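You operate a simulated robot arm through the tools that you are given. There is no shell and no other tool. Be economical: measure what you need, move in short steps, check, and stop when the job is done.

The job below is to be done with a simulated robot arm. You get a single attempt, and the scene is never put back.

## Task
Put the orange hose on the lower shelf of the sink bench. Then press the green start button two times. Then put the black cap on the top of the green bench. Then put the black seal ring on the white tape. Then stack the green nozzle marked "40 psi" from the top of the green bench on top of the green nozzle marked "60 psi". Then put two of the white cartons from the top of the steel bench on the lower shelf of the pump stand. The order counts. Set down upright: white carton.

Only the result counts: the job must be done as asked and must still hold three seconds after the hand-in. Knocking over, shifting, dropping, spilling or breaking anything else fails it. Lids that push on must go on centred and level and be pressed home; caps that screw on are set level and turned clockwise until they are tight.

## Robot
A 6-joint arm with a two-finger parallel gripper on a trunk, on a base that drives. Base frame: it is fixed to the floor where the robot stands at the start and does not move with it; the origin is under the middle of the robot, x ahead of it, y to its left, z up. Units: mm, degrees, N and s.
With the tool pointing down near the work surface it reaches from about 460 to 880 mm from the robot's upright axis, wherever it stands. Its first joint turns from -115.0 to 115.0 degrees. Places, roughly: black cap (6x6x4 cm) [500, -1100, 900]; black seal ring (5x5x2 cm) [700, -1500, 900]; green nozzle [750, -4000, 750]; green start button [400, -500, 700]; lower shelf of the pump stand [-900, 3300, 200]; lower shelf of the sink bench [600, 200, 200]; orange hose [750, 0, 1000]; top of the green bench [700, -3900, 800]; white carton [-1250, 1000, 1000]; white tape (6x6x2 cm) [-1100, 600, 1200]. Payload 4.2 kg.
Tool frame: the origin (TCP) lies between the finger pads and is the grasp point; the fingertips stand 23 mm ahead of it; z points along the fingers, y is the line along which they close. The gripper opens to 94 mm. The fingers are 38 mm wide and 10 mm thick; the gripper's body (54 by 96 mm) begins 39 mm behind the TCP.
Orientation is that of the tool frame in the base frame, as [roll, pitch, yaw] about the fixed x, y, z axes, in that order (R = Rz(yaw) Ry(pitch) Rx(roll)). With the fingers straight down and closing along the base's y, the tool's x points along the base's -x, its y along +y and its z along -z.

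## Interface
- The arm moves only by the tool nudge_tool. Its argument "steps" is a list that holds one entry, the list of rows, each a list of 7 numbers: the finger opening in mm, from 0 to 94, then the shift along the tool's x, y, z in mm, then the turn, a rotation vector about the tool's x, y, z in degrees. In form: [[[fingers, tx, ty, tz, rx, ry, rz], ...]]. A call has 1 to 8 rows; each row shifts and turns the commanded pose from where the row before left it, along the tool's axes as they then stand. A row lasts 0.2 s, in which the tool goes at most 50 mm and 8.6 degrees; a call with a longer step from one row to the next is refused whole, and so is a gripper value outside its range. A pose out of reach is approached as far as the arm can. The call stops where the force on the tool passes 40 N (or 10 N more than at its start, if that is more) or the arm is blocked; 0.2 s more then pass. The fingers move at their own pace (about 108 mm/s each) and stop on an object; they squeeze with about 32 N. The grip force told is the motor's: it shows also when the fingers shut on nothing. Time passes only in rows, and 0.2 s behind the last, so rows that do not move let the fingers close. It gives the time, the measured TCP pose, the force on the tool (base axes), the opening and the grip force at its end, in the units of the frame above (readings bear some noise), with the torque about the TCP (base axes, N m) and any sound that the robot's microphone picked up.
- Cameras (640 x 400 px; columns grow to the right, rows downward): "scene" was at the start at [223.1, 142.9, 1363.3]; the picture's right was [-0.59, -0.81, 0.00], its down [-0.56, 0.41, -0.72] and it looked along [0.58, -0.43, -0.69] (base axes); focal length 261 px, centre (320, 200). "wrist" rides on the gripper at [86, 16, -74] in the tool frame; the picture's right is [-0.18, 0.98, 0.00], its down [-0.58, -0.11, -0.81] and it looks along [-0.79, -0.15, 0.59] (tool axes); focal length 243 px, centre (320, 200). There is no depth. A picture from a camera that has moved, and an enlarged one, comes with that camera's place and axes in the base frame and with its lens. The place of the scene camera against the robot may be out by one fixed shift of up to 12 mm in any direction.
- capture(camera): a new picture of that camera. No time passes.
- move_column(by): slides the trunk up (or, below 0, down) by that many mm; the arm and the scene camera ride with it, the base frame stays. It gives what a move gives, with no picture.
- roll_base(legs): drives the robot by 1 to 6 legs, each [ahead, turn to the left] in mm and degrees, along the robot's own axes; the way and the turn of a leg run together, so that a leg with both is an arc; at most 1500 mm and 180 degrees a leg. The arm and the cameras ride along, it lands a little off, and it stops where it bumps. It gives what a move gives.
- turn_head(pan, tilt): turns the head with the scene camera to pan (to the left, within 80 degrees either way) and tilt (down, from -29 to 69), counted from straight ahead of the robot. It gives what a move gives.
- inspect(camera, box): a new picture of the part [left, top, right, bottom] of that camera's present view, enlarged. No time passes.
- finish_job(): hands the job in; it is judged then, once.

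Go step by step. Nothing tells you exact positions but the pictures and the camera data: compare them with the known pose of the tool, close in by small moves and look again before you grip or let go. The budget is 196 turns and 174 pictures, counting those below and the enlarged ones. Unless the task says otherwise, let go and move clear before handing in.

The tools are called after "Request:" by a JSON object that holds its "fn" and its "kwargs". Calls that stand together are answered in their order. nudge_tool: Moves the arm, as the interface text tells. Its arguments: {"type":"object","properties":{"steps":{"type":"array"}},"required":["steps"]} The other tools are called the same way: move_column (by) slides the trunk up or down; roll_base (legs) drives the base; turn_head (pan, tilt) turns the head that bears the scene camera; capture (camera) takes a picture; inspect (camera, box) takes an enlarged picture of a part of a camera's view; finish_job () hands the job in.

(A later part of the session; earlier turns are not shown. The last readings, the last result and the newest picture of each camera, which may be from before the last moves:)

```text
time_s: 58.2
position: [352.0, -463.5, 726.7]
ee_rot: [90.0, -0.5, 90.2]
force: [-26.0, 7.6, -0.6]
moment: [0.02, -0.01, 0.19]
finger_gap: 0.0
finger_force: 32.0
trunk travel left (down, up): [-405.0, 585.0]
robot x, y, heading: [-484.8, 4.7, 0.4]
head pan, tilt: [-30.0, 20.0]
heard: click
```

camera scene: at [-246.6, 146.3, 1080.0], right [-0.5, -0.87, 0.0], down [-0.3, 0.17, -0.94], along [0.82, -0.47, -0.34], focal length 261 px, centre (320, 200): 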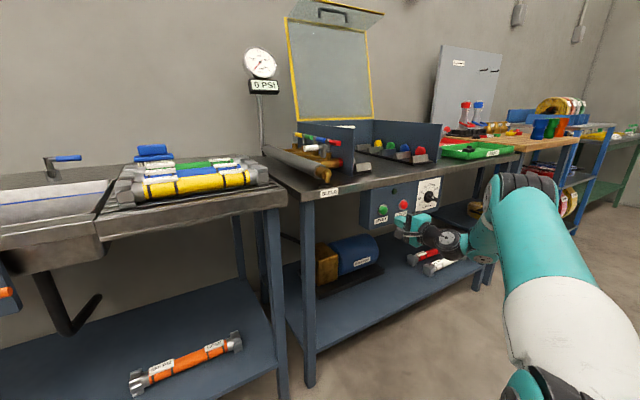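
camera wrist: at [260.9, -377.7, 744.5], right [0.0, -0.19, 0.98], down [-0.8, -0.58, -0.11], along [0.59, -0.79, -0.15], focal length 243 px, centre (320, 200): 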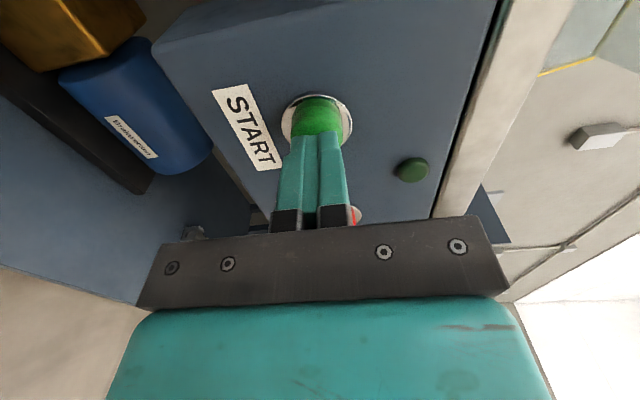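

A click was heard. I'll back off fully, then press once more.

Request:
{"fn": "nudge_tool", "kwargs": {"steps": [[[0, 0, 0, -10, 0, 0, 0], [0, 0, 0, -9, 0, 0, 0], [0, 0, 0, 0, 0, 0, 0], [0, 0, 0, 0, 0, 0, 0]]]}}

Request:
{"fn": "inspect", "kwargs": {"camera": "scene", "box": [350, 170, 460, 260]}}

```text
time_s: 59.2
position: [335.8, -462.0, 727.0]
ee_rot: [90.1, -0.3, 90.3]
force: [-0.1, 1.0, -0.4]
moment: [0.02, -0.01, -0.02]
finger_gap: 0.0
finger_force: 31.8
trunk travel left (down, up): [-405.0, 585.0]
robot x, y, heading: [-485.5, -1.9, 0.3]
head pan, tilt: [-30.0, 20.0]
```

```text
4.44 times, centred on (405, 215) of scene
camera zoom: at [-246.5, 146.3, 1080.0], right [-0.5, -0.87, 0.0], down [-0.3, 0.17, -0.94], along [0.82, -0.47, -0.34], focal length 1161 px, centre (-58, 133)
```

zoom: 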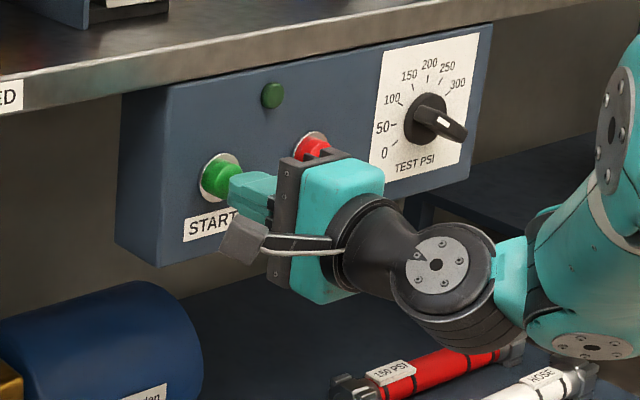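

Request:
{"fn": "nudge_tool", "kwargs": {"steps": [[[0, 0, 0, 6, 0, 0, 0], [0, 0, 0, 5, 0, 0, 0], [0, 0, 0, 3, 0, 0, 0], [0, 0, 0, 3, 0, 0, 0], [0, 0, 0, 2, 0, 0, 0]]]}}

Request:
{"fn": "nudge_tool", "kwargs": {"steps": [[[0, 0, 0, -10, 0, 0, 0], [0, 0, 0, -20, 0, 0, 0], [0, 0, 0, -40, 0, 0, 0], [0, 0, 0, -40, 0, 0, 0]]]}}

Request:
{"fn": "capture", "kwargs": {"camera": "scene"}}

```text
time_s: 60.4
position: [353.5, -462.7, 726.2]
ee_rot: [90.2, -0.4, 90.3]
force: [-27.4, 11.6, -0.5]
moment: [0.08, 0.02, 0.24]
finger_gap: 0.1
finger_force: 32.0
trunk travel left (down, up): [-405.0, 585.0]
robot x, y, heading: [-483.3, -2.8, 0.1]
head pan, tilt: [-30.0, 20.0]
heard: click
```

```text
time_s: 61.4
position: [242.6, -462.8, 727.7]
ee_rot: [90.2, -0.3, 90.3]
force: [-0.8, 0.8, -0.3]
moment: [0.02, -0.01, -0.01]
finger_gap: 0.0
finger_force: 32.4
trunk travel left (down, up): [-405.0, 585.0]
robot x, y, heading: [-482.8, -1.8, 0.2]
head pan, tilt: [-30.0, 20.0]
```

```text
135 pictures are left
camera scene: at [-246.5, 146.5, 1079.9], right [-0.5, -0.87, 0.0], down [-0.3, 0.17, -0.94], along [0.82, -0.47, -0.34], focal length 261 px, centre (320, 200)
```

scene: 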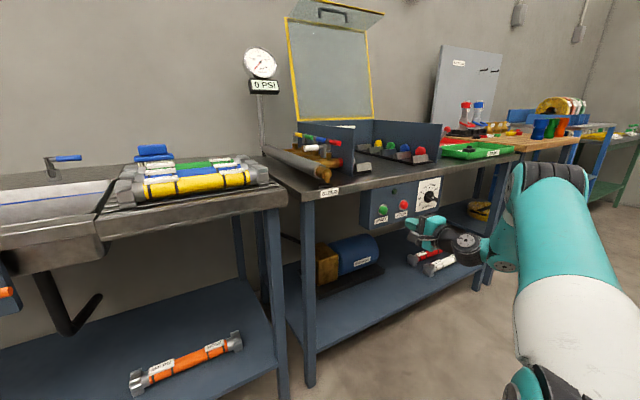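

Two clicks heard. Next is the black cap: I'll back off, raise the trunk, restore a vertical tool in a compact travel pose, then drive to the right.

Request:
{"fn": "roll_base", "kwargs": {"legs": [[-200, 0]]}}

Request:
{"fn": "move_column", "kwargs": {"by": 370}}

Request:
{"fn": "nudge_tool", "kwargs": {"steps": [[[94, 40, 0, 0, 8.5, 0, 0], [94, 40, 0, 0, 8.5, 0, 0], [94, 40, 0, 0, 8.5, 0, 0], [94, 40, 0, 0, 8.5, 0, 0], [94, 40, 0, 0, 8.5, 0, 0], [94, 40, 0, 0, 8.5, 0, 0], [94, 40, 0, 0, 8.5, 0, 0], [94, 40, 0, 0, 8.5, 0, 0]]]}}

Request:
{"fn": "nudge_tool", "kwargs": {"steps": [[[94, 20, 0, 0, 8, 0, 0], [94, 20, 0, 0, 8, 0, 0], [94, 20, 0, 0, 6, 0, 0]]]}}

Request:
{"fn": "roll_base", "kwargs": {"legs": [[0, -90], [1100, 0], [0, 90]]}}

Request:
{"fn": "turn_head", "kwargs": {"pan": -5, "tilt": 30}}

Request:
{"fn": "capture", "kwargs": {"camera": "scene"}}

```text
time_s: 63.0
position: [43.1, -464.3, 727.3]
ee_rot: [90.1, -0.3, 90.3]
force: [-0.8, 0.0, -0.9]
moment: [-0.02, -0.01, 0.03]
finger_gap: 0.0
finger_force: 32.0
trunk travel left (down, up): [-405.0, 585.0]
robot x, y, heading: [-683.0, -5.7, 0.4]
head pan, tilt: [-30.0, 20.0]
```

```text
time_s: 66.6
position: [44.3, -464.4, 1097.4]
ee_rot: [90.1, -0.4, 90.3]
force: [0.0, 0.1, -0.9]
moment: [0.01, -0.01, -0.01]
finger_gap: 0.0
finger_force: 31.7
trunk travel left (down, up): [-775.0, 215.0]
robot x, y, heading: [-684.5, -1.0, 0.3]
head pan, tilt: [-30.0, 20.0]
```

```text
time_s: 68.4
position: [40.3, -141.6, 1098.0]
ee_rot: [158.3, -0.3, 90.2]
force: [0.8, -1.0, 0.2]
moment: [0.06, -0.01, 0.01]
finger_gap: 94.2
finger_force: 0.0
trunk travel left (down, up): [-775.0, 215.0]
robot x, y, heading: [-687.5, -0.4, 0.5]
head pan, tilt: [-30.0, 20.0]
```

```text
time_s: 69.2
position: [41.7, -84.0, 1098.5]
ee_rot: [-179.7, -0.3, 90.3]
force: [-0.8, -0.1, -0.5]
moment: [0.03, 0.0, -0.03]
finger_gap: 94.0
finger_force: 0.0
trunk travel left (down, up): [-775.0, 215.0]
robot x, y, heading: [-682.0, 5.2, 0.1]
head pan, tilt: [-30.0, 20.0]
```

```text
time_s: 82.4
position: [60.3, -1197.9, 1098.8]
ee_rot: [-180.0, -0.3, 89.6]
force: [-0.3, -0.6, -0.3]
moment: [-0.01, -0.05, -0.02]
finger_gap: 94.0
finger_force: 0.1
trunk travel left (down, up): [-775.0, 215.0]
robot x, y, heading: [-665.4, -1106.4, -0.5]
head pan, tilt: [-30.0, 20.0]
```

```text
time_s: 83.3
position: [60.1, -1198.5, 1099.5]
ee_rot: [-179.9, -0.4, 89.6]
force: [0.4, -0.1, 0.2]
moment: [0.02, 0.02, -0.02]
finger_gap: 94.0
finger_force: 0.0
trunk travel left (down, up): [-775.0, 215.0]
robot x, y, heading: [-662.7, -1104.2, -0.5]
head pan, tilt: [-5.0, 30.0]
```

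```text
134 pictures are left
camera scene: at [-415.6, -923.1, 1433.9], right [-0.1, -1.0, 0.0], down [-0.5, 0.05, -0.87], along [0.86, -0.08, -0.5], focal length 261 px, centre (320, 200)
```

scene: 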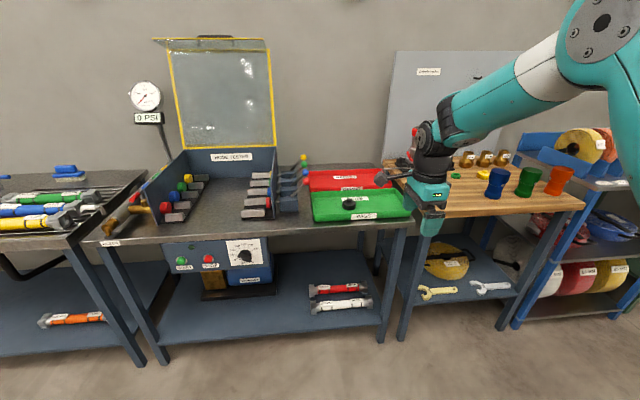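

Request:
{"fn": "inspect", "kwargs": {"camera": "scene", "box": [290, 150, 430, 240]}}

Request:
{"fn": "inspect", "kwargs": {"camera": "scene", "box": [430, 120, 640, 250]}}

```text
4.44 times, centred on (360, 195) of scene
camera zoom: at [-415.6, -923.1, 1433.9], right [-0.1, -1.0, 0.0], down [-0.5, 0.05, -0.87], along [0.86, -0.08, -0.5], focal length 1161 px, centre (142, 222)
```

zoom: 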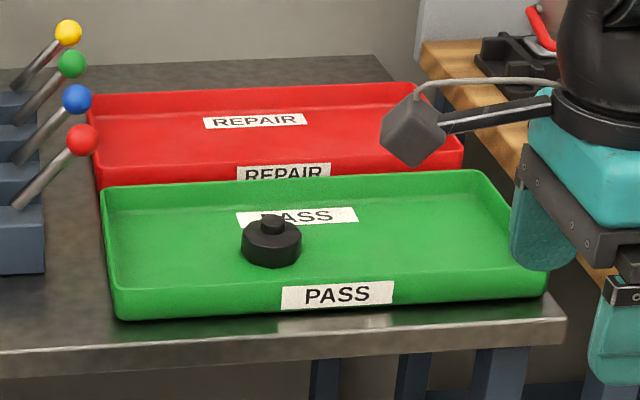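

```text
3.05 times, centred on (535, 185) of scene
camera zoom: at [-415.6, -923.1, 1433.9], right [-0.1, -1.0, 0.0], down [-0.5, 0.05, -0.87], along [0.86, -0.08, -0.5], focal length 796 px, centre (-335, 246)
```

zoom: 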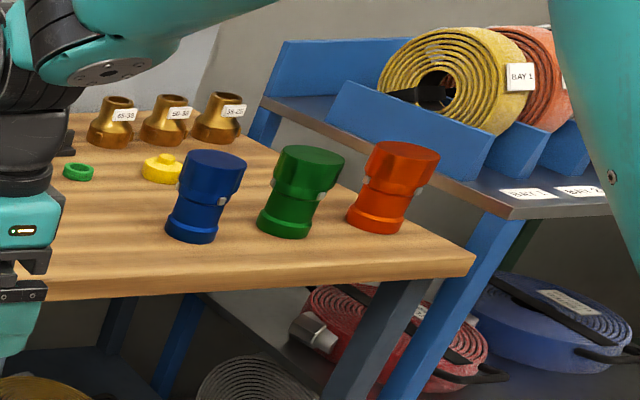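

The cap sits in the green PASS tray at about (493, -1129). I'll drive forward, rotate the gripper to close along y, and look from the wrist camera.

Request:
{"fn": "roll_base", "kwargs": {"legs": [[430, 0]]}}

Request:
{"fn": "nudge_tool", "kwargs": {"steps": [[[94, 0, 0, 0, 0, 0, -8.5], [94, 0, 0, 0, 0, 0, -8.5], [94, 0, 0, 0, 0, 0, -8.5], [94, 0, 0, 0, 0, 0, -8.5], [94, 0, 0, 0, 0, 0, -8.5], [94, 0, 0, 0, 0, 0, -8.5], [94, 0, 0, 0, 0, 0, -8.5], [94, 0, 0, 0, 0, 0, -8.5]]]}}

Request:
{"fn": "nudge_tool", "kwargs": {"steps": [[[94, 0, 0, 0, 0, 0, -7.5], [94, 0, 0, 0, 0, 0, -7.5], [94, 0, 0, 0, 0, 0, -7]]]}}

Request:
{"fn": "capture", "kwargs": {"camera": "scene"}}

Request:
{"fn": "capture", "kwargs": {"camera": "wrist"}}

```text
time_s: 85.9
position: [483.3, -1200.5, 1098.7]
ee_rot: [180.0, -0.4, 89.5]
force: [0.1, 0.6, 0.3]
moment: [0.0, -0.02, -0.04]
finger_gap: 94.1
finger_force: 0.0
trunk travel left (down, up): [-775.0, 215.0]
robot x, y, heading: [-243.8, -1109.4, -0.1]
head pan, tilt: [-5.0, 30.0]
```

```text
time_s: 87.7
position: [484.2, -1200.5, 1097.8]
ee_rot: [179.7, -0.2, 157.7]
force: [0.5, -0.1, -0.2]
moment: [0.01, 0.01, 0.03]
finger_gap: 93.9
finger_force: 0.1
trunk travel left (down, up): [-775.0, 215.0]
robot x, y, heading: [-241.6, -1105.8, -0.4]
head pan, tilt: [-5.0, 30.0]
```

```text
time_s: 88.5
position: [483.4, -1199.8, 1099.0]
ee_rot: [179.8, -0.1, 179.6]
force: [-0.5, 1.2, 0.2]
moment: [-0.01, -0.04, 0.01]
finger_gap: 94.1
finger_force: 0.1
trunk travel left (down, up): [-775.0, 215.0]
robot x, y, heading: [-240.8, -1110.4, -0.3]
head pan, tilt: [-5.0, 30.0]
```

```text
131 pictures are left
camera scene: at [7.3, -926.2, 1433.9], right [-0.09, -1.0, 0.0], down [-0.5, 0.05, -0.87], along [0.86, -0.08, -0.5], focal length 261 px, centre (320, 200)
```

scene: 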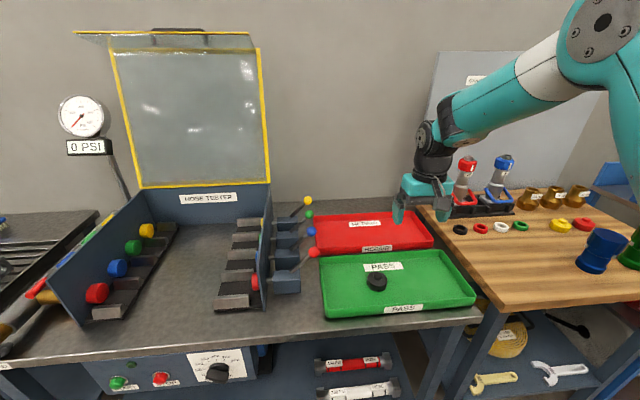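

```text
130 pictures are left
camera wrist: at [397.9, -1184.6, 1174.2], right [0.19, 0.98, 0.0], down [0.58, -0.12, 0.8], along [0.79, -0.15, -0.59], focal length 243 px, centre (320, 200)
```

wrist: 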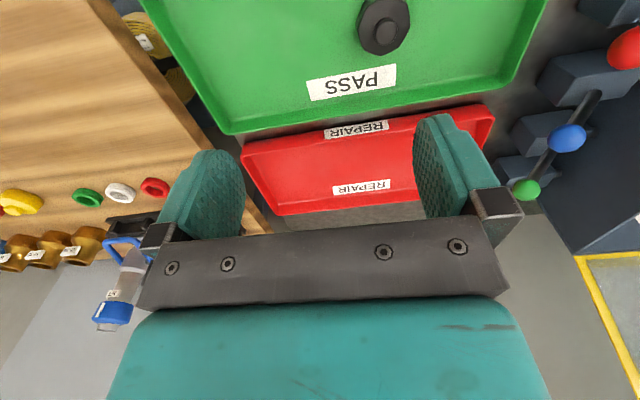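

Cap estimated at (505, -1134), top ≈ z 885. Move over it and partway down.

Request:
{"fn": "nudge_tool", "kwargs": {"steps": [[[94, -11, 33, 20, 0, 0, 0], [94, -11, 33, 40, 0, 0, 0], [94, 0, 0, 40, 0, 0, 0], [94, 0, 0, 40, 0, 0, 0]]]}}

Request:
{"fn": "capture", "kwargs": {"camera": "scene"}}

Request:
{"fn": "capture", "kwargs": {"camera": "wrist"}}

```text
refused: row 2 steps farther than a row can; nothing moved
```

```text
129 pictures are left
camera scene: at [7.3, -926.2, 1433.9], right [-0.09, -1.0, 0.0], down [-0.5, 0.05, -0.87], along [0.86, -0.08, -0.5], focal length 261 px, centre (320, 200)
```

scene: 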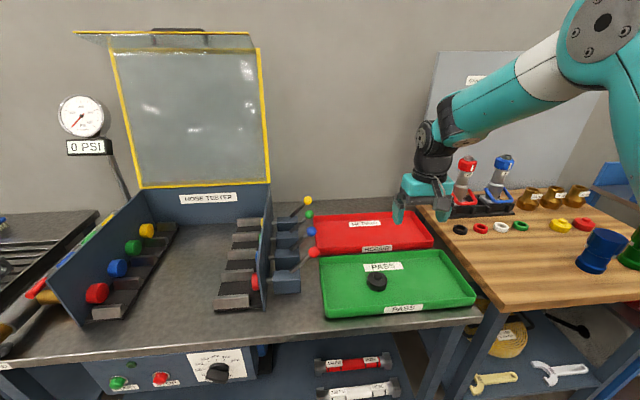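

```text
128 pictures are left
camera wrist: at [397.9, -1184.6, 1174.2], right [0.19, 0.98, 0.0], down [0.58, -0.12, 0.8], along [0.79, -0.15, -0.59], focal length 243 px, centre (320, 200)
```

wrist: 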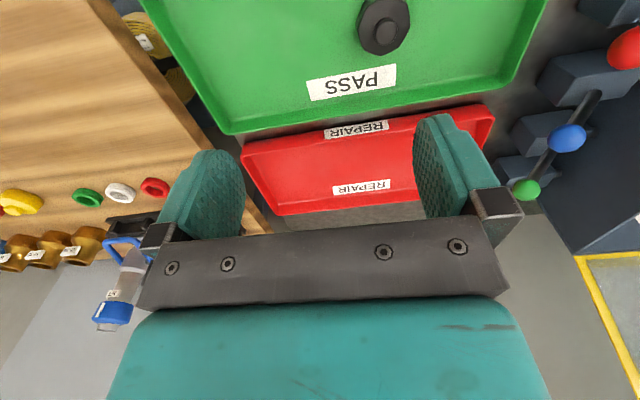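

Request:
{"fn": "nudge_tool", "kwargs": {"steps": [[[94, -11, 33, 20, 0, 0, 0], [94, -11, 33, 30, 0, 0, 0], [94, 0, 0, 45, 0, 0, 0], [94, 0, 0, 45, 0, 0, 0]]]}}

Request:
{"fn": "capture", "kwargs": {"camera": "wrist"}}

Request:
{"fn": "inspect", "kwargs": {"camera": "scene", "box": [300, 200, 460, 300]}}

```text
time_s: 89.5
position: [505.3, -1132.9, 957.2]
ee_rot: [179.7, -0.2, 179.6]
force: [-0.6, 0.8, -0.5]
moment: [0.01, -0.03, 0.01]
finger_gap: 94.1
finger_force: 0.1
trunk travel left (down, up): [-775.0, 215.0]
robot x, y, heading: [-238.7, -1105.2, -0.3]
head pan, tilt: [-5.0, 30.0]
```

```text
127 pictures are left
camera wrist: at [419.6, -1116.7, 1033.1], right [0.19, 0.98, 0.01], down [0.58, -0.12, 0.81], along [0.79, -0.15, -0.59], focal length 243 px, centre (320, 200)
```

wrist: 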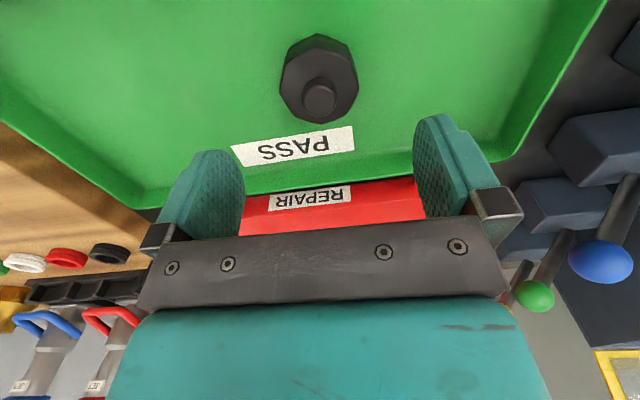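

```text
4.00 times, centred on (380, 250) of scene
camera zoom: at [6.8, -926.1, 1434.0], right [-0.09, -1.0, 0.0], down [-0.5, 0.05, -0.87], along [0.86, -0.08, -0.5], focal length 1045 px, centre (80, 0)
```

zoom: 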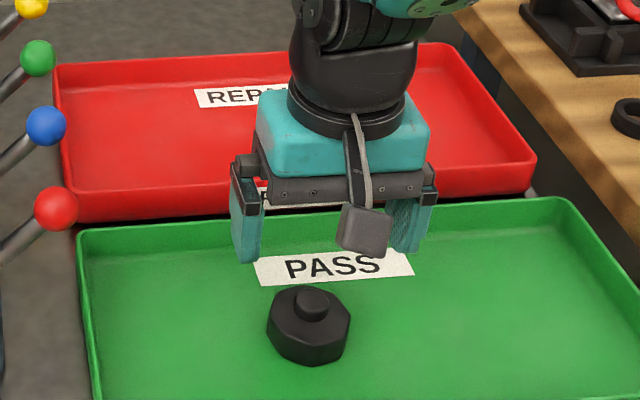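

Tray floor is z≈843, the cap top ≈883 and it lies centred beneath the TCP. Descend to z≈869 and grip.

Request:
{"fn": "nudge_tool", "kwargs": {"steps": [[[94, 0, 0, 40, 0, 0, 0], [94, 0, 0, 30, 0, 0, 0], [94, 0, 0, 12, 0, 0, 0]]]}}

Request:
{"fn": "inspect", "kwargs": {"camera": "scene", "box": [300, 220, 460, 320]}}

Request:
{"fn": "capture", "kwargs": {"camera": "wrist"}}

```text
time_s: 90.3
position: [504.6, -1132.1, 875.7]
ee_rot: [179.8, -0.1, 179.6]
force: [-0.2, -0.3, -0.1]
moment: [0.01, -0.06, 0.0]
finger_gap: 94.1
finger_force: 0.0
trunk travel left (down, up): [-775.0, 215.0]
robot x, y, heading: [-242.3, -1108.7, -0.4]
head pan, tilt: [-5.0, 30.0]
```

```text
4.00 times, centred on (380, 270) of scene
camera zoom: at [7.2, -926.1, 1433.9], right [-0.09, -1.0, 0.0], down [-0.5, 0.05, -0.87], along [0.86, -0.08, -0.5], focal length 1045 px, centre (80, -80)
```

zoom: 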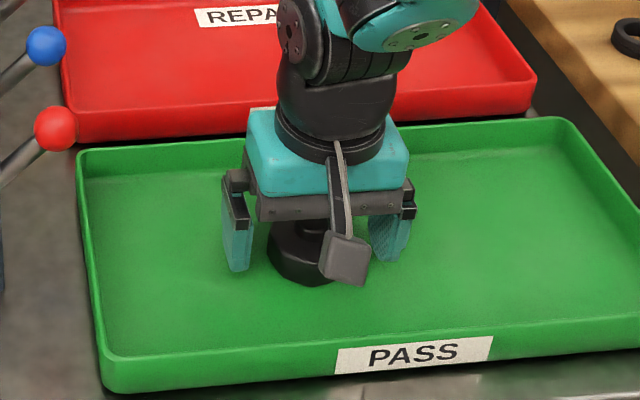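

```text
124 pictures are left
camera wrist: at [419.0, -1116.4, 951.9], right [0.19, 0.98, 0.01], down [0.58, -0.12, 0.8], along [0.79, -0.15, -0.59], focal length 243 px, centre (320, 200)
```

wrist: 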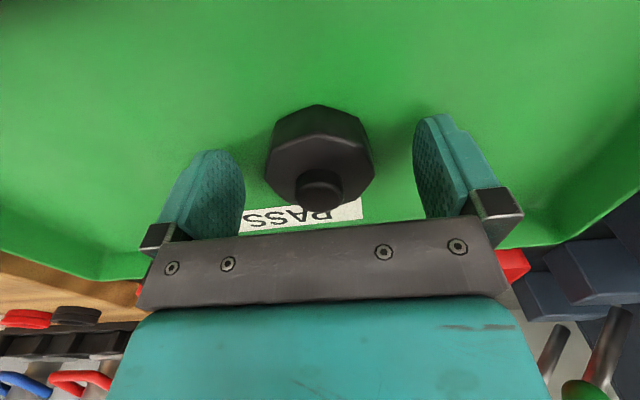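

Request:
{"fn": "nudge_tool", "kwargs": {"steps": [[[94, 3, 0, 6, 0, 0, 0], [50, 0, 0, 0, 0, 0, 0], [50, 0, 0, 0, 0, 0, 0], [50, 0, 0, 0, 0, 0, 0], [50, 0, 0, 0, 0, 0, 0]]]}}

Request:
{"fn": "nudge_tool", "kwargs": {"steps": [[[45, 0, 0, -5, 0, 0, 0], [45, 0, 0, -15, 0, 0, 0], [45, 0, 0, -40, 0, 0, 0], [45, 0, 0, -45, 0, 0, 0], [45, 0, 0, -45, 0, 0, 0]]]}}

Request:
{"fn": "capture", "kwargs": {"camera": "wrist"}}

```text
time_s: 91.5
position: [502.0, -1133.7, 870.8]
ee_rot: [179.7, -0.2, 179.6]
force: [-0.2, -0.9, -0.5]
moment: [0.06, -0.01, -0.02]
finger_gap: 54.2
finger_force: 32.2
trunk travel left (down, up): [-775.0, 215.0]
robot x, y, heading: [-242.2, -1107.1, -0.7]
head pan, tilt: [-5.0, 30.0]
```

```text
time_s: 92.7
position: [503.4, -1133.2, 1020.4]
ee_rot: [179.7, -0.2, 179.6]
force: [0.7, 0.2, -0.6]
moment: [0.05, 0.01, 0.01]
finger_gap: 54.3
finger_force: 32.1
trunk travel left (down, up): [-775.0, 215.0]
robot x, y, heading: [-240.6, -1109.3, -0.2]
head pan, tilt: [-5.0, 30.0]
```

```text
123 pictures are left
camera wrist: at [417.5, -1118.3, 1095.5], right [0.19, 0.98, 0.0], down [0.58, -0.12, 0.8], along [0.79, -0.15, -0.59], focal length 243 px, centre (320, 200)
```

wrist: 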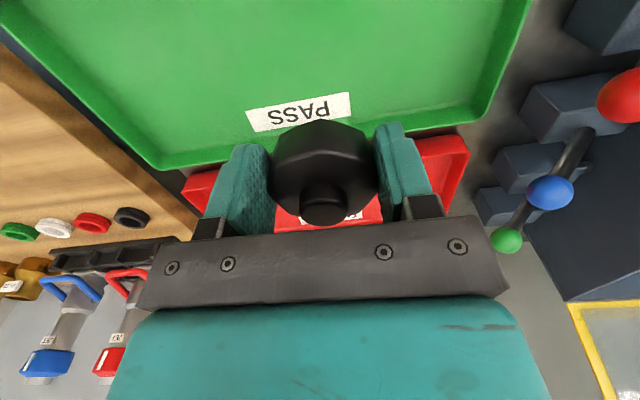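

The cap is held. Driving back and along to the green bench.

Request:
{"fn": "roll_base", "kwargs": {"legs": [[-500, 0], [0, -90], [1300, 0], [1300, 0], [0, 90]]}}

Request:
{"fn": "turn_head", "kwargs": {"pan": -10, "tilt": 30}}

Request:
{"fn": "capture", "kwargs": {"camera": "scene"}}

```text
time_s: 110.1
position: [-719.5, -4184.2, 1020.2]
ee_rot: [179.9, -1.7, 90.9]
force: [-0.1, 28.4, 17.1]
moment: [-3.29, 0.2, -0.46]
finger_gap: 53.8
finger_force: 32.1
trunk travel left (down, up): [-775.0, 215.0]
robot x, y, heading: [-715.4, -3450.3, -89.1]
head pan, tilt: [-5.0, 30.0]
stopped in leg 4: the force on the tool passed its limit at 149 N (the readings are from after the stop); the commanded pose is now the measured one
```

```text
time_s: 110.8
position: [-719.9, -4184.7, 1021.1]
ee_rot: [179.9, -1.7, 90.9]
force: [-1.1, 39.8, 20.5]
moment: [-4.18, 0.25, -0.66]
finger_gap: 53.8
finger_force: 31.9
trunk travel left (down, up): [-775.0, 215.0]
robot x, y, heading: [-714.8, -3452.1, -89.0]
head pan, tilt: [-10.0, 30.0]
```

```text
122 pictures are left
camera scene: at [-524.8, -3689.4, 1434.5], right [-0.99, 0.16, 0.0], down [0.08, 0.49, -0.87], along [-0.13, -0.86, -0.5], focal length 261 px, centre (320, 200)
```

scene: 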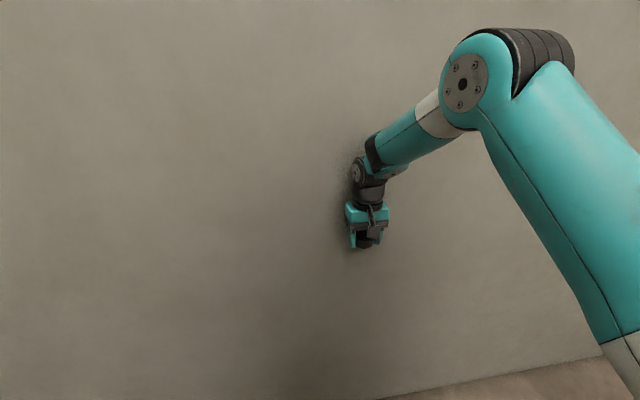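

The gripper touched the end wall; I'll back off straight away and check the cap.

Request:
{"fn": "roll_base", "kwargs": {"legs": [[-150, 0], [0, 90]]}}

Request:
{"fn": "capture", "kwargs": {"camera": "wrist"}}

Request:
{"fn": "turn_head", "kwargs": {"pan": -25, "tilt": 25}}

Request:
{"fn": "capture", "kwargs": {"camera": "scene"}}

```text
time_s: 116.0
position: [19.5, -3295.8, 1019.0]
ee_rot: [179.9, -1.6, -178.0]
force: [-0.8, 0.1, -0.4]
moment: [0.01, -0.04, -0.02]
finger_gap: 53.6
finger_force: 31.9
trunk travel left (down, up): [-775.0, 215.0]
robot x, y, heading: [-713.9, -3303.2, 2.2]
head pan, tilt: [-10.0, 30.0]
```

```text
121 pictures are left
camera wrist: at [-63.5, -3282.7, 1096.7], right [0.15, 0.99, 0.0], down [0.61, -0.09, 0.79], along [0.78, -0.12, -0.62], focal length 243 px, centre (320, 200)
```

wrist: 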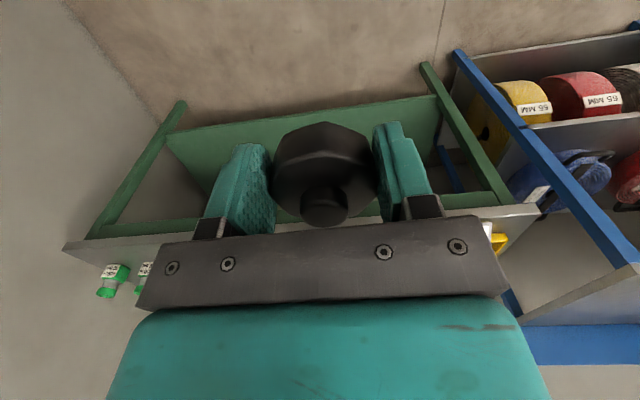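

```text
time_s: 116.8
position: [21.3, -3295.7, 1018.8]
ee_rot: [180.0, -1.6, -178.0]
force: [0.0, 0.3, 0.3]
moment: [-0.02, 0.01, 0.01]
finger_gap: 53.8
finger_force: 32.1
trunk travel left (down, up): [-775.0, 215.0]
robot x, y, heading: [-718.6, -3304.2, 2.3]
head pan, tilt: [-25.0, 25.0]
```

```text
120 pictures are left
camera scene: at [-481.4, -3141.5, 1441.8], right [-0.39, -0.92, 0.0], down [-0.39, 0.16, -0.91], along [0.84, -0.35, -0.42], focal length 261 px, centre (320, 200)
```

scene: 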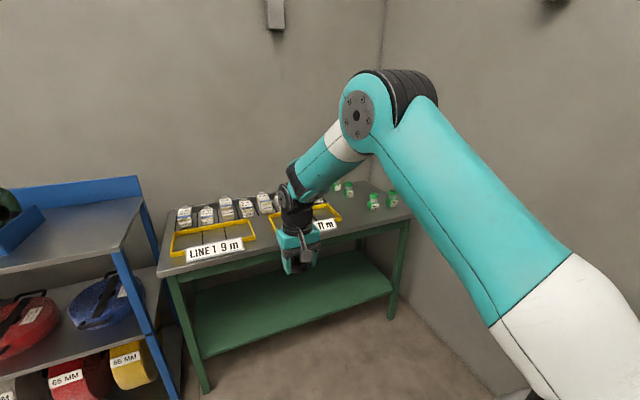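

Request:
{"fn": "inspect", "kwargs": {"camera": "scene", "box": [150, 160, 430, 340]}}

```text
2.22 times, centred on (290, 250) of scene
camera zoom: at [-481.4, -3141.5, 1441.8], right [-0.39, -0.92, 0.0], down [-0.39, 0.16, -0.91], along [0.84, -0.35, -0.42], focal length 580 px, centre (387, 89)
```

zoom: 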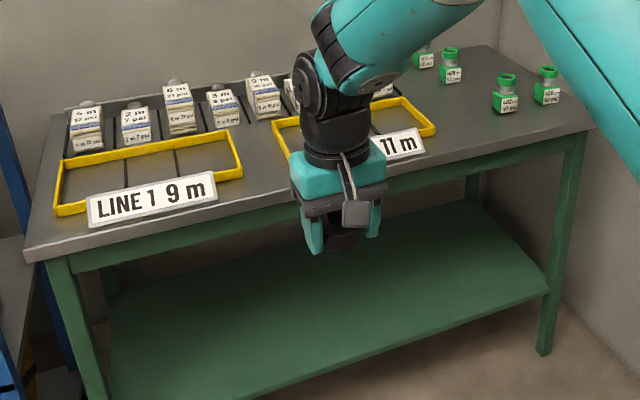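

The nozzles stand at the right end of the green bench; free space lies near (540, -3805). I'll shift the robot to the right with the arm pointing left (away from the wall).

Request:
{"fn": "roll_base", "kwargs": {"legs": [[0, 88], [-370, 0], [0, -90], [350, 0]]}}

Request:
{"fn": "turn_head", "kwargs": {"pan": -15, "tilt": 38}}

Request:
{"fn": "capture", "kwargs": {"camera": "scene"}}

Request:
{"fn": "capture", "kwargs": {"camera": "wrist"}}

```text
time_s: 128.6
position: [362.4, -3698.7, 1019.7]
ee_rot: [179.9, -1.8, 179.8]
force: [0.2, -0.8, 0.1]
moment: [0.02, 0.0, -0.03]
finger_gap: 53.6
finger_force: 32.2
trunk travel left (down, up): [-775.0, 215.0]
robot x, y, heading: [-369.5, -3683.1, -0.0]
head pan, tilt: [-25.0, 25.0]
```

```text
time_s: 129.3
position: [363.5, -3698.9, 1019.3]
ee_rot: [179.9, -1.7, 179.9]
force: [0.0, -0.4, -0.6]
moment: [-0.01, 0.01, -0.06]
finger_gap: 53.5
finger_force: 31.9
trunk travel left (down, up): [-775.0, 215.0]
robot x, y, heading: [-372.8, -3677.4, 0.1]
head pan, tilt: [-15.0, 38.0]
```

```text
118 pictures are left
camera scene: at [-132.9, -3510.1, 1421.6], right [-0.26, -0.97, 0.0], down [-0.59, 0.16, -0.79], along [0.76, -0.2, -0.62], focal length 261 px, centre (320, 200)
```

scene: 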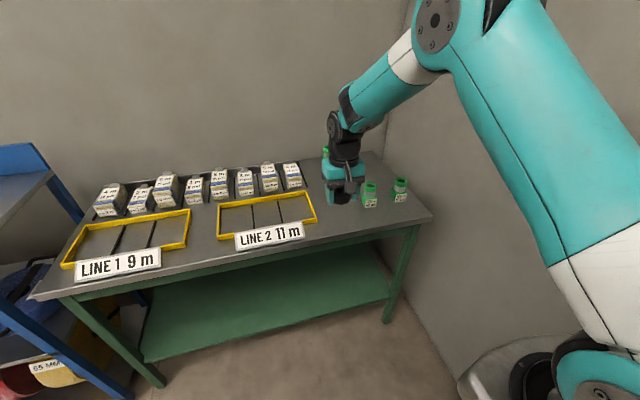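

```text
117 pictures are left
camera wrist: at [279.3, -3683.6, 1096.6], right [0.19, 0.98, 0.0], down [0.61, -0.11, 0.79], along [0.77, -0.15, -0.62], focal length 243 px, centre (320, 200)
```

wrist: 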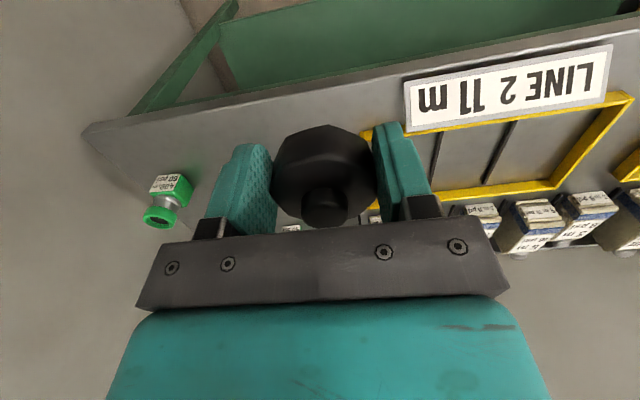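

Request:
{"fn": "roll_base", "kwargs": {"legs": [[167, 0]]}}

Request:
{"fn": "nudge_tool", "kwargs": {"steps": [[[45, 0, -38, 0, 0, 1.7, 0], [45, 0, -38, 30, 0, 0, 0], [45, 0, 0, 45, 0, 0, 0], [45, 0, 0, 45, 0, 0, 0]]]}}

Request:
{"fn": "capture", "kwargs": {"camera": "scene"}}

Request:
{"fn": "capture", "kwargs": {"camera": "wrist"}}

```text
time_s: 130.8
position: [530.9, -3698.3, 1019.9]
ee_rot: [179.8, -1.8, 180.0]
force: [-1.5, 1.1, -0.9]
moment: [0.0, -0.04, -0.01]
finger_gap: 53.1
finger_force: 32.1
trunk travel left (down, up): [-775.0, 215.0]
robot x, y, heading: [-202.7, -3678.7, 0.6]
head pan, tilt: [-15.0, 38.0]
```

```text
time_s: 131.8
position: [525.3, -3773.5, 897.2]
ee_rot: [179.8, -3.4, -180.0]
force: [-0.2, 0.0, -0.2]
moment: [-0.01, -0.04, -0.03]
finger_gap: 53.1
finger_force: 32.4
trunk travel left (down, up): [-775.0, 215.0]
robot x, y, heading: [-204.2, -3680.3, 0.4]
head pan, tilt: [-15.0, 38.0]
```

```text
116 pictures are left
camera scene: at [33.6, -3509.2, 1421.7], right [-0.26, -0.97, 0.0], down [-0.59, 0.16, -0.79], along [0.76, -0.2, -0.62], focal length 261 px, centre (320, 200)
```

scene: 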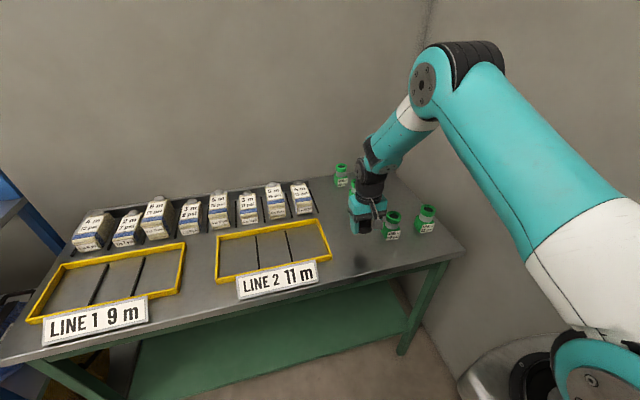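

```text
115 pictures are left
camera wrist: at [444.6, -3756.9, 977.6], right [0.18, 0.98, -0.01], down [0.63, -0.11, 0.77], along [0.76, -0.15, -0.64], focal length 243 px, centre (320, 200)
```

wrist: 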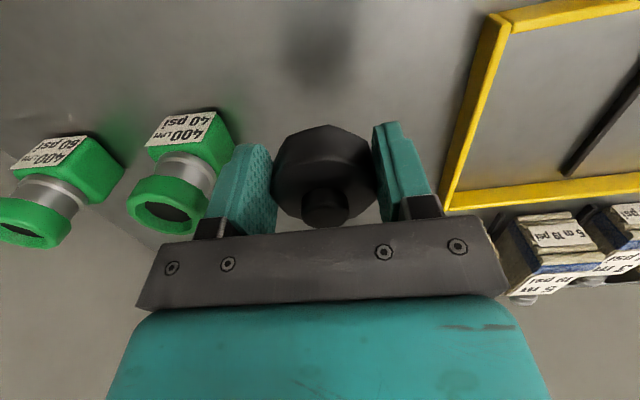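

I corrected tilt the wrong way; fix it, shift slightly away from the nozzle, and lower gently.

Request:
{"fn": "nudge_tool", "kwargs": {"steps": [[[45, 0, 12, 0, 0, -3.4, 0], [45, 0, 0, 20, 0, 0, 0], [45, 0, 0, 20, 0, 0, 0]]]}}

Request:
{"fn": "inspect", "kwargs": {"camera": "scene", "box": [300, 150, 460, 280]}}

```text
time_s: 132.6
position: [524.6, -3761.4, 857.0]
ee_rot: [179.8, -0.1, -179.9]
force: [-0.3, 0.7, 0.1]
moment: [0.0, 0.0, -0.01]
finger_gap: 52.8
finger_force: 31.8
trunk travel left (down, up): [-775.0, 215.0]
robot x, y, heading: [-209.5, -3681.0, 0.2]
head pan, tilt: [-15.0, 38.0]
```

```text
3.08 times, centred on (380, 215) of scene
camera zoom: at [33.9, -3509.3, 1421.6], right [-0.26, -0.97, 0.0], down [-0.6, 0.16, -0.79], along [0.76, -0.2, -0.62], focal length 804 px, centre (135, 154)
```

zoom: 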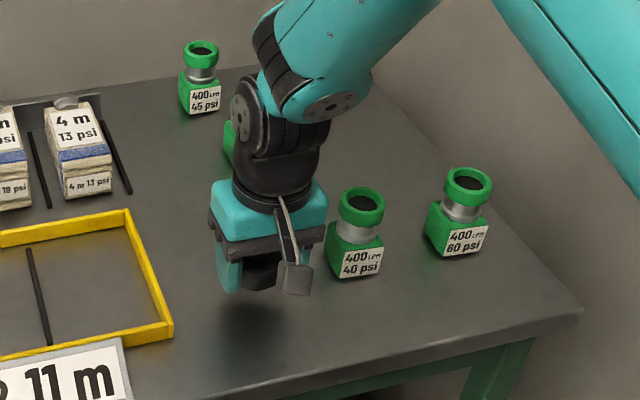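

Request:
{"fn": "nudge_tool", "kwargs": {"steps": [[[45, 0, 0, 10, 0, 0, 0], [45, 0, 0, 8, 0, 0, 0], [45, 0, 0, 6, 0, 0, 0], [45, 0, 0, 4, 0, 0, 0], [45, 0, 0, 4, 0, 0, 0], [45, 0, 0, 4, 0, 0, 0], [45, 0, 0, 4, 0, 0, 0], [45, 0, 0, 4, 0, 0, 0]]]}}

Request:
{"fn": "inspect", "kwargs": {"camera": "scene", "box": [300, 150, 460, 280]}}

```text
time_s: 134.2
position: [524.5, -3760.9, 823.0]
ee_rot: [179.9, 0.2, 180.0]
force: [-10.3, 1.6, 22.8]
moment: [-0.61, 0.57, -0.46]
finger_gap: 52.8
finger_force: 31.8
trunk travel left (down, up): [-775.0, 215.0]
robot x, y, heading: [-210.1, -3678.7, 0.1]
head pan, tilt: [-15.0, 38.0]
stopped in row 8: the force on the tool passed its limit at 45 N (the readings are from after the stop); the commanded pose is now the measured one
```

```text
3.08 times, centred on (380, 215) of scene
camera zoom: at [32.6, -3508.9, 1421.8], right [-0.26, -0.97, 0.0], down [-0.59, 0.16, -0.79], along [0.76, -0.2, -0.61], focal length 804 px, centre (135, 154)
```

zoom: 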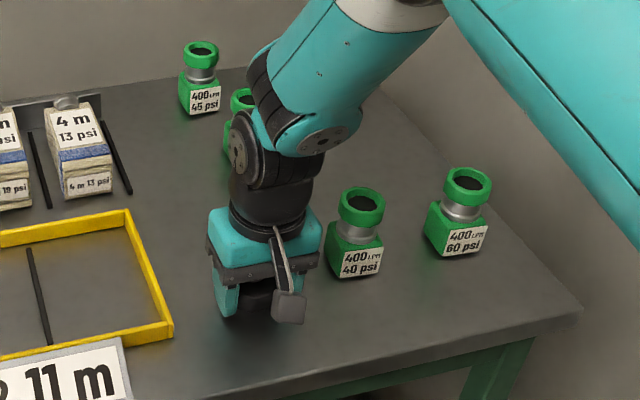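

Request:
{"fn": "nudge_tool", "kwargs": {"steps": [[[55, 0, 0, -1, 0, 0, 0], [68, 0, 0, 0, 0, 0, 0], [76, 0, 0, 0, 0, 0, 0], [76, 0, 0, -20, 0, 0, 0], [76, 0, 0, -40, 0, 0, 0], [76, 0, 0, -45, 0, 0, 0], [76, 0, 0, -45, 0, 0, 0]]]}}

Request:
{"fn": "inspect", "kwargs": {"camera": "scene", "box": [300, 120, 460, 280]}}

Request:
{"fn": "capture", "kwargs": {"camera": "wrist"}}

```text
time_s: 135.8
position: [524.5, -3762.7, 971.7]
ee_rot: [179.9, 0.3, -179.9]
force: [0.4, -0.1, -0.4]
moment: [-0.01, 0.03, -0.03]
finger_gap: 76.1
finger_force: 0.0
trunk travel left (down, up): [-775.0, 215.0]
robot x, y, heading: [-202.4, -3680.3, 0.1]
head pan, tilt: [-15.0, 38.0]
```

```text
2.50 times, centred on (380, 200) of scene
camera zoom: at [34.4, -3509.2, 1421.3], right [-0.26, -0.97, 0.0], down [-0.6, 0.16, -0.79], along [0.76, -0.2, -0.62], focal length 653 px, centre (170, 200)
```

zoom: 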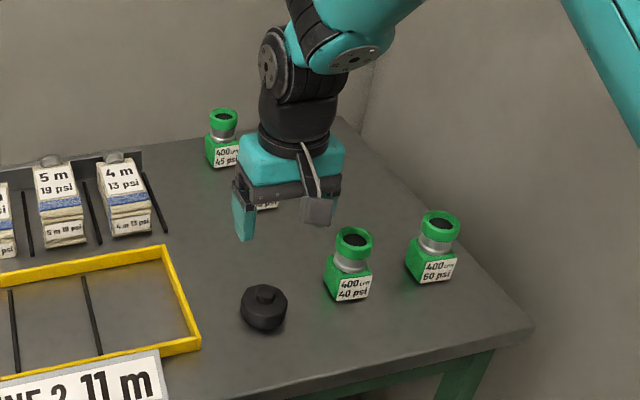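

```text
111 pictures are left
camera wrist: at [438.3, -3746.7, 1046.0], right [0.18, 0.98, 0.0], down [0.58, -0.11, 0.81], along [0.8, -0.15, -0.59], focal length 243 px, centre (320, 200)
```

wrist: 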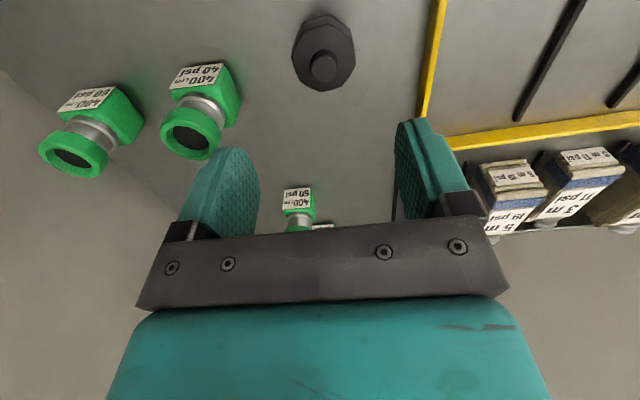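

The cap is down. While here I'll read the markings on the nozzles for later.

Request:
{"fn": "inspect", "kwargs": {"camera": "wrist", "box": [250, 170, 370, 240]}}

Request:
{"fn": "roll_base", "kwargs": {"legs": [[-250, 0]]}}

Request:
{"fn": "turn_head", "kwargs": {"pan": -15, "tilt": 32}}

Request:
{"fn": "inspect", "kwargs": {"camera": "scene", "box": [260, 110, 460, 235]}}

```text
5.33 times, centred on (310, 205) of wrist
camera zoom: at [438.3, -3746.7, 1046.0], right [0.18, 0.98, 0.0], down [0.58, -0.11, 0.81], along [0.8, -0.15, -0.59], focal length 1294 px, centre (373, 173)
```

zoom: 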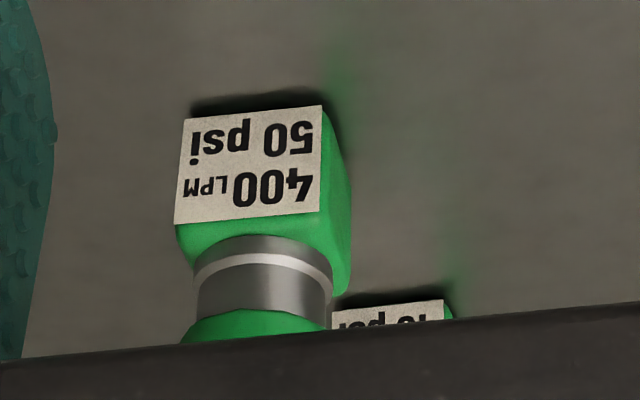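

```text
time_s: 137.7
position: [269.2, -3764.5, 971.4]
ee_rot: [179.9, 0.3, 179.8]
force: [-0.8, -0.3, -0.6]
moment: [-0.01, -0.02, -0.02]
finger_gap: 76.3
finger_force: 0.0
trunk travel left (down, up): [-775.0, 215.0]
robot x, y, heading: [-460.5, -3679.5, 0.1]
head pan, tilt: [-15.0, 38.0]
```

```text
time_s: 138.4
position: [268.3, -3764.0, 970.9]
ee_rot: [180.0, 0.3, 179.9]
force: [0.5, 0.3, -0.6]
moment: [0.02, 0.01, -0.02]
finger_gap: 75.7
finger_force: 0.2
trunk travel left (down, up): [-775.0, 215.0]
robot x, y, heading: [-461.7, -3677.3, 0.2]
head pan, tilt: [-15.0, 32.0]
```

```text
3.20 times, centred on (360, 172) of scene
camera zoom: at [-218.7, -3511.1, 1430.7], right [-0.26, -0.97, 0.0], down [-0.51, 0.14, -0.85], along [0.82, -0.22, -0.53], focal length 836 px, centre (192, 288)
```

zoom: 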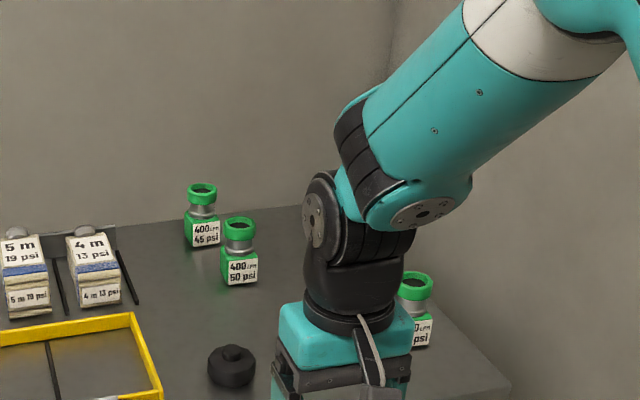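

The nozzle markings are 45, 50, 40, 60 — unique. Now to the seal ring on the wooden bench at y≈-1500.

Request:
{"fn": "roll_base", "kwargs": {"legs": [[-150, 0], [0, 90], [1400, 0], [770, 0], [0, -90], [250, 0]]}}

Request:
{"fn": "turn_head", "kwargs": {"pan": 0, "tilt": 35}}

Request:
{"fn": "capture", "kwargs": {"camera": "scene"}}

```text
time_s: 159.2
position: [366.9, -1605.2, 971.6]
ee_rot: [179.9, 0.2, 179.1]
force: [0.7, -0.5, 0.7]
moment: [-0.03, 0.0, 0.0]
finger_gap: 76.1
finger_force: 0.0
trunk travel left (down, up): [-775.0, 215.0]
robot x, y, heading: [-362.7, -1510.1, -0.7]
head pan, tilt: [-15.0, 32.0]
```

```text
time_s: 160.0
position: [366.9, -1603.6, 970.7]
ee_rot: [179.8, 0.3, 179.1]
force: [-0.1, 0.0, 0.6]
moment: [0.0, -0.02, -0.01]
finger_gap: 76.1
finger_force: 0.1
trunk travel left (down, up): [-775.0, 215.0]
robot x, y, heading: [-360.7, -1510.7, -0.7]
head pan, tilt: [0.0, 35.0]
```

```text
108 pictures are left
camera scene: at [-115.0, -1321.8, 1426.1], right [-0.01, -1.0, 0.0], down [-0.57, 0.01, -0.82], along [0.82, -0.01, -0.57], focal length 261 px, centre (320, 200)
```

scene: 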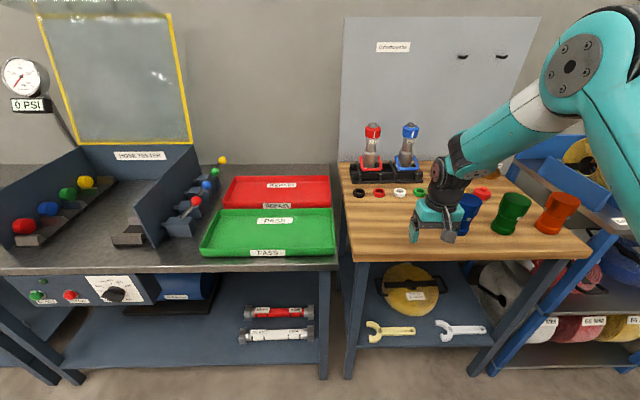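

The black ring is at about (717, -1481), first in the row of rings. I'll align in y, then drive forward.

Request:
{"fn": "nudge_tool", "kwargs": {"steps": [[[66, 0, 40, -10, 0, 0, 0], [66, 0, 40, -10, 0, 0, 0], [66, 0, 43, -10, 0, 0, 0]]]}}

Request:
{"fn": "roll_base", "kwargs": {"legs": [[300, 0.7]]}}

Request:
{"fn": "capture", "kwargs": {"camera": "scene"}}

Request:
{"fn": "capture", "kwargs": {"camera": "wrist"}}

```text
time_s: 160.8
position: [367.8, -1481.6, 1003.4]
ee_rot: [179.9, 0.4, 179.1]
force: [1.0, -0.3, -0.3]
moment: [0.0, -0.04, 0.01]
finger_gap: 66.1
finger_force: 0.1
trunk travel left (down, up): [-775.0, 215.0]
robot x, y, heading: [-361.7, -1512.7, -0.7]
head pan, tilt: [0.0, 35.0]
```

```text
time_s: 162.8
position: [668.4, -1476.1, 1002.3]
ee_rot: [179.8, 0.3, 179.7]
force: [0.1, -0.1, -1.2]
moment: [0.01, 0.01, 0.01]
finger_gap: 66.2
finger_force: 0.0
trunk travel left (down, up): [-775.0, 215.0]
robot x, y, heading: [-57.7, -1510.2, -0.0]
head pan, tilt: [0.0, 35.0]
```

```text
107 pictures are left
camera scene: at [184.5, -1320.9, 1426.1], right [0.0, -1.0, 0.0], down [-0.57, 0.0, -0.82], along [0.82, 0.0, -0.57], focal length 261 px, centre (320, 200)
```

scene: 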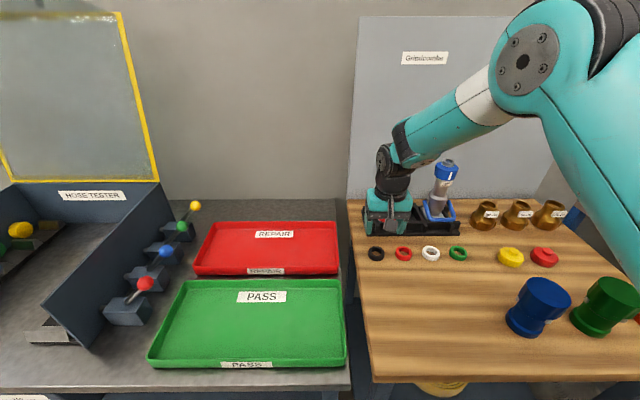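

```text
106 pictures are left
camera wrist: at [582.4, -1459.4, 1076.6], right [0.19, 0.98, 0.0], down [0.58, -0.11, 0.81], along [0.8, -0.15, -0.59], focal length 243 px, centre (320, 200)
```

wrist: 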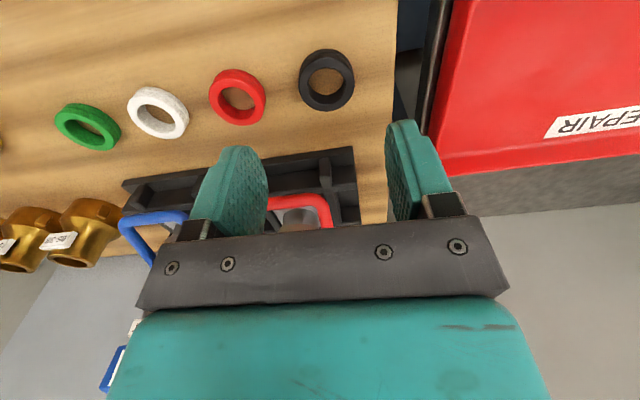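

Request:
{"fn": "nudge_tool", "kwargs": {"steps": [[[66, -14, 3, 30, 0, 0, 0], [66, 0, 0, 30, 0, 0, 0]]]}}

Request:
{"fn": "capture", "kwargs": {"camera": "wrist"}}

Request:
{"fn": "inspect", "kwargs": {"camera": "scene", "box": [330, 160, 490, 280]}}

```text
time_s: 163.4
position: [683.0, -1471.0, 942.1]
ee_rot: [179.9, 0.4, 179.8]
force: [-0.1, -0.9, -0.5]
moment: [0.02, -0.01, -0.01]
finger_gap: 66.0
finger_force: 0.0
trunk travel left (down, up): [-775.0, 215.0]
robot x, y, heading: [-58.1, -1514.4, 0.0]
head pan, tilt: [0.0, 35.0]
```

```text
105 pictures are left
camera wrist: at [596.8, -1455.7, 1015.8], right [0.19, 0.98, 0.0], down [0.58, -0.11, 0.81], along [0.8, -0.15, -0.59], focal length 243 px, centre (320, 200)
```

wrist: 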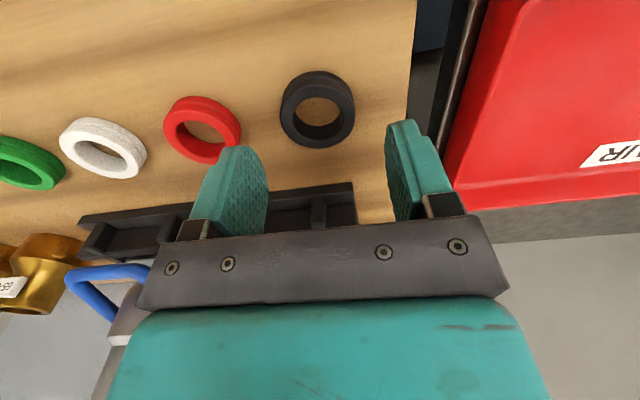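

```text
3.33 times, centred on (410, 220) of scene
camera zoom: at [184.1, -1321.0, 1426.2], right [0.0, -1.0, 0.0], down [-0.57, 0.0, -0.82], along [0.82, 0.0, -0.57], focal length 870 px, centre (20, 133)
```

zoom: 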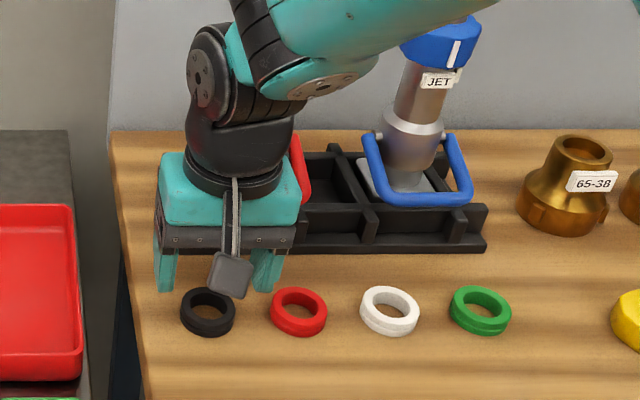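

The ring is at (682.5, -1473.5). Align and descend.

Request:
{"fn": "nudge_tool", "kwargs": {"steps": [[[62, 0.5, -2.5, 22, 0, 0, 0], [62, 0, 0, 14, 0, 0, 0]]]}}

Request:
{"fn": "capture", "kwargs": {"camera": "wrist"}}

Request:
{"fn": "inspect", "kwargs": {"camera": "scene", "box": [340, 210, 440, 280]}}

```text
time_s: 164.0
position: [682.7, -1474.5, 906.6]
ee_rot: [179.9, 0.3, 179.8]
force: [-0.5, 0.3, 0.6]
moment: [-0.02, -0.05, 0.0]
finger_gap: 61.9
finger_force: 0.1
trunk travel left (down, up): [-775.0, 215.0]
robot x, y, heading: [-59.3, -1513.7, -0.0]
head pan, tilt: [0.0, 35.0]
```

```text
103 pictures are left
camera wrist: at [596.3, -1458.6, 980.5], right [0.19, 0.98, 0.0], down [0.58, -0.11, 0.81], along [0.8, -0.15, -0.59], focal length 243 px, centre (320, 200)
```

wrist: 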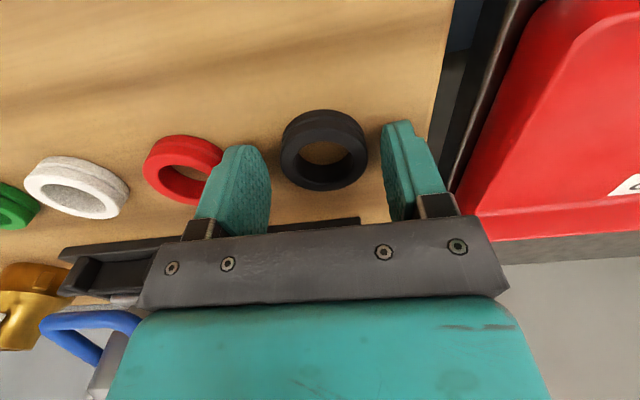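

```text
5.71 times, centred on (390, 245) of scene
camera zoom: at [184.4, -1320.9, 1426.1], right [0.0, -1.0, 0.0], down [-0.57, 0.0, -0.82], along [0.82, 0.0, -0.57], focal length 1492 px, centre (-80, -57)
```

zoom: 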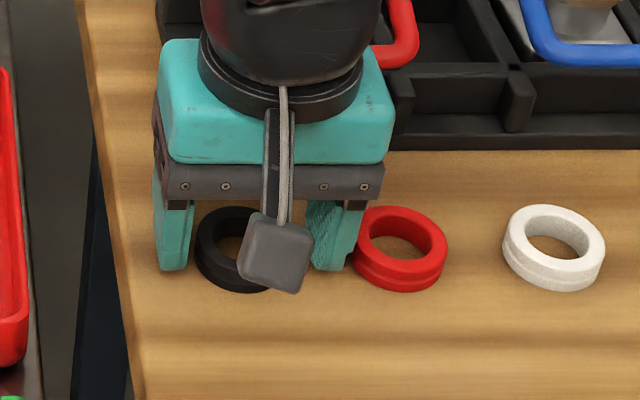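

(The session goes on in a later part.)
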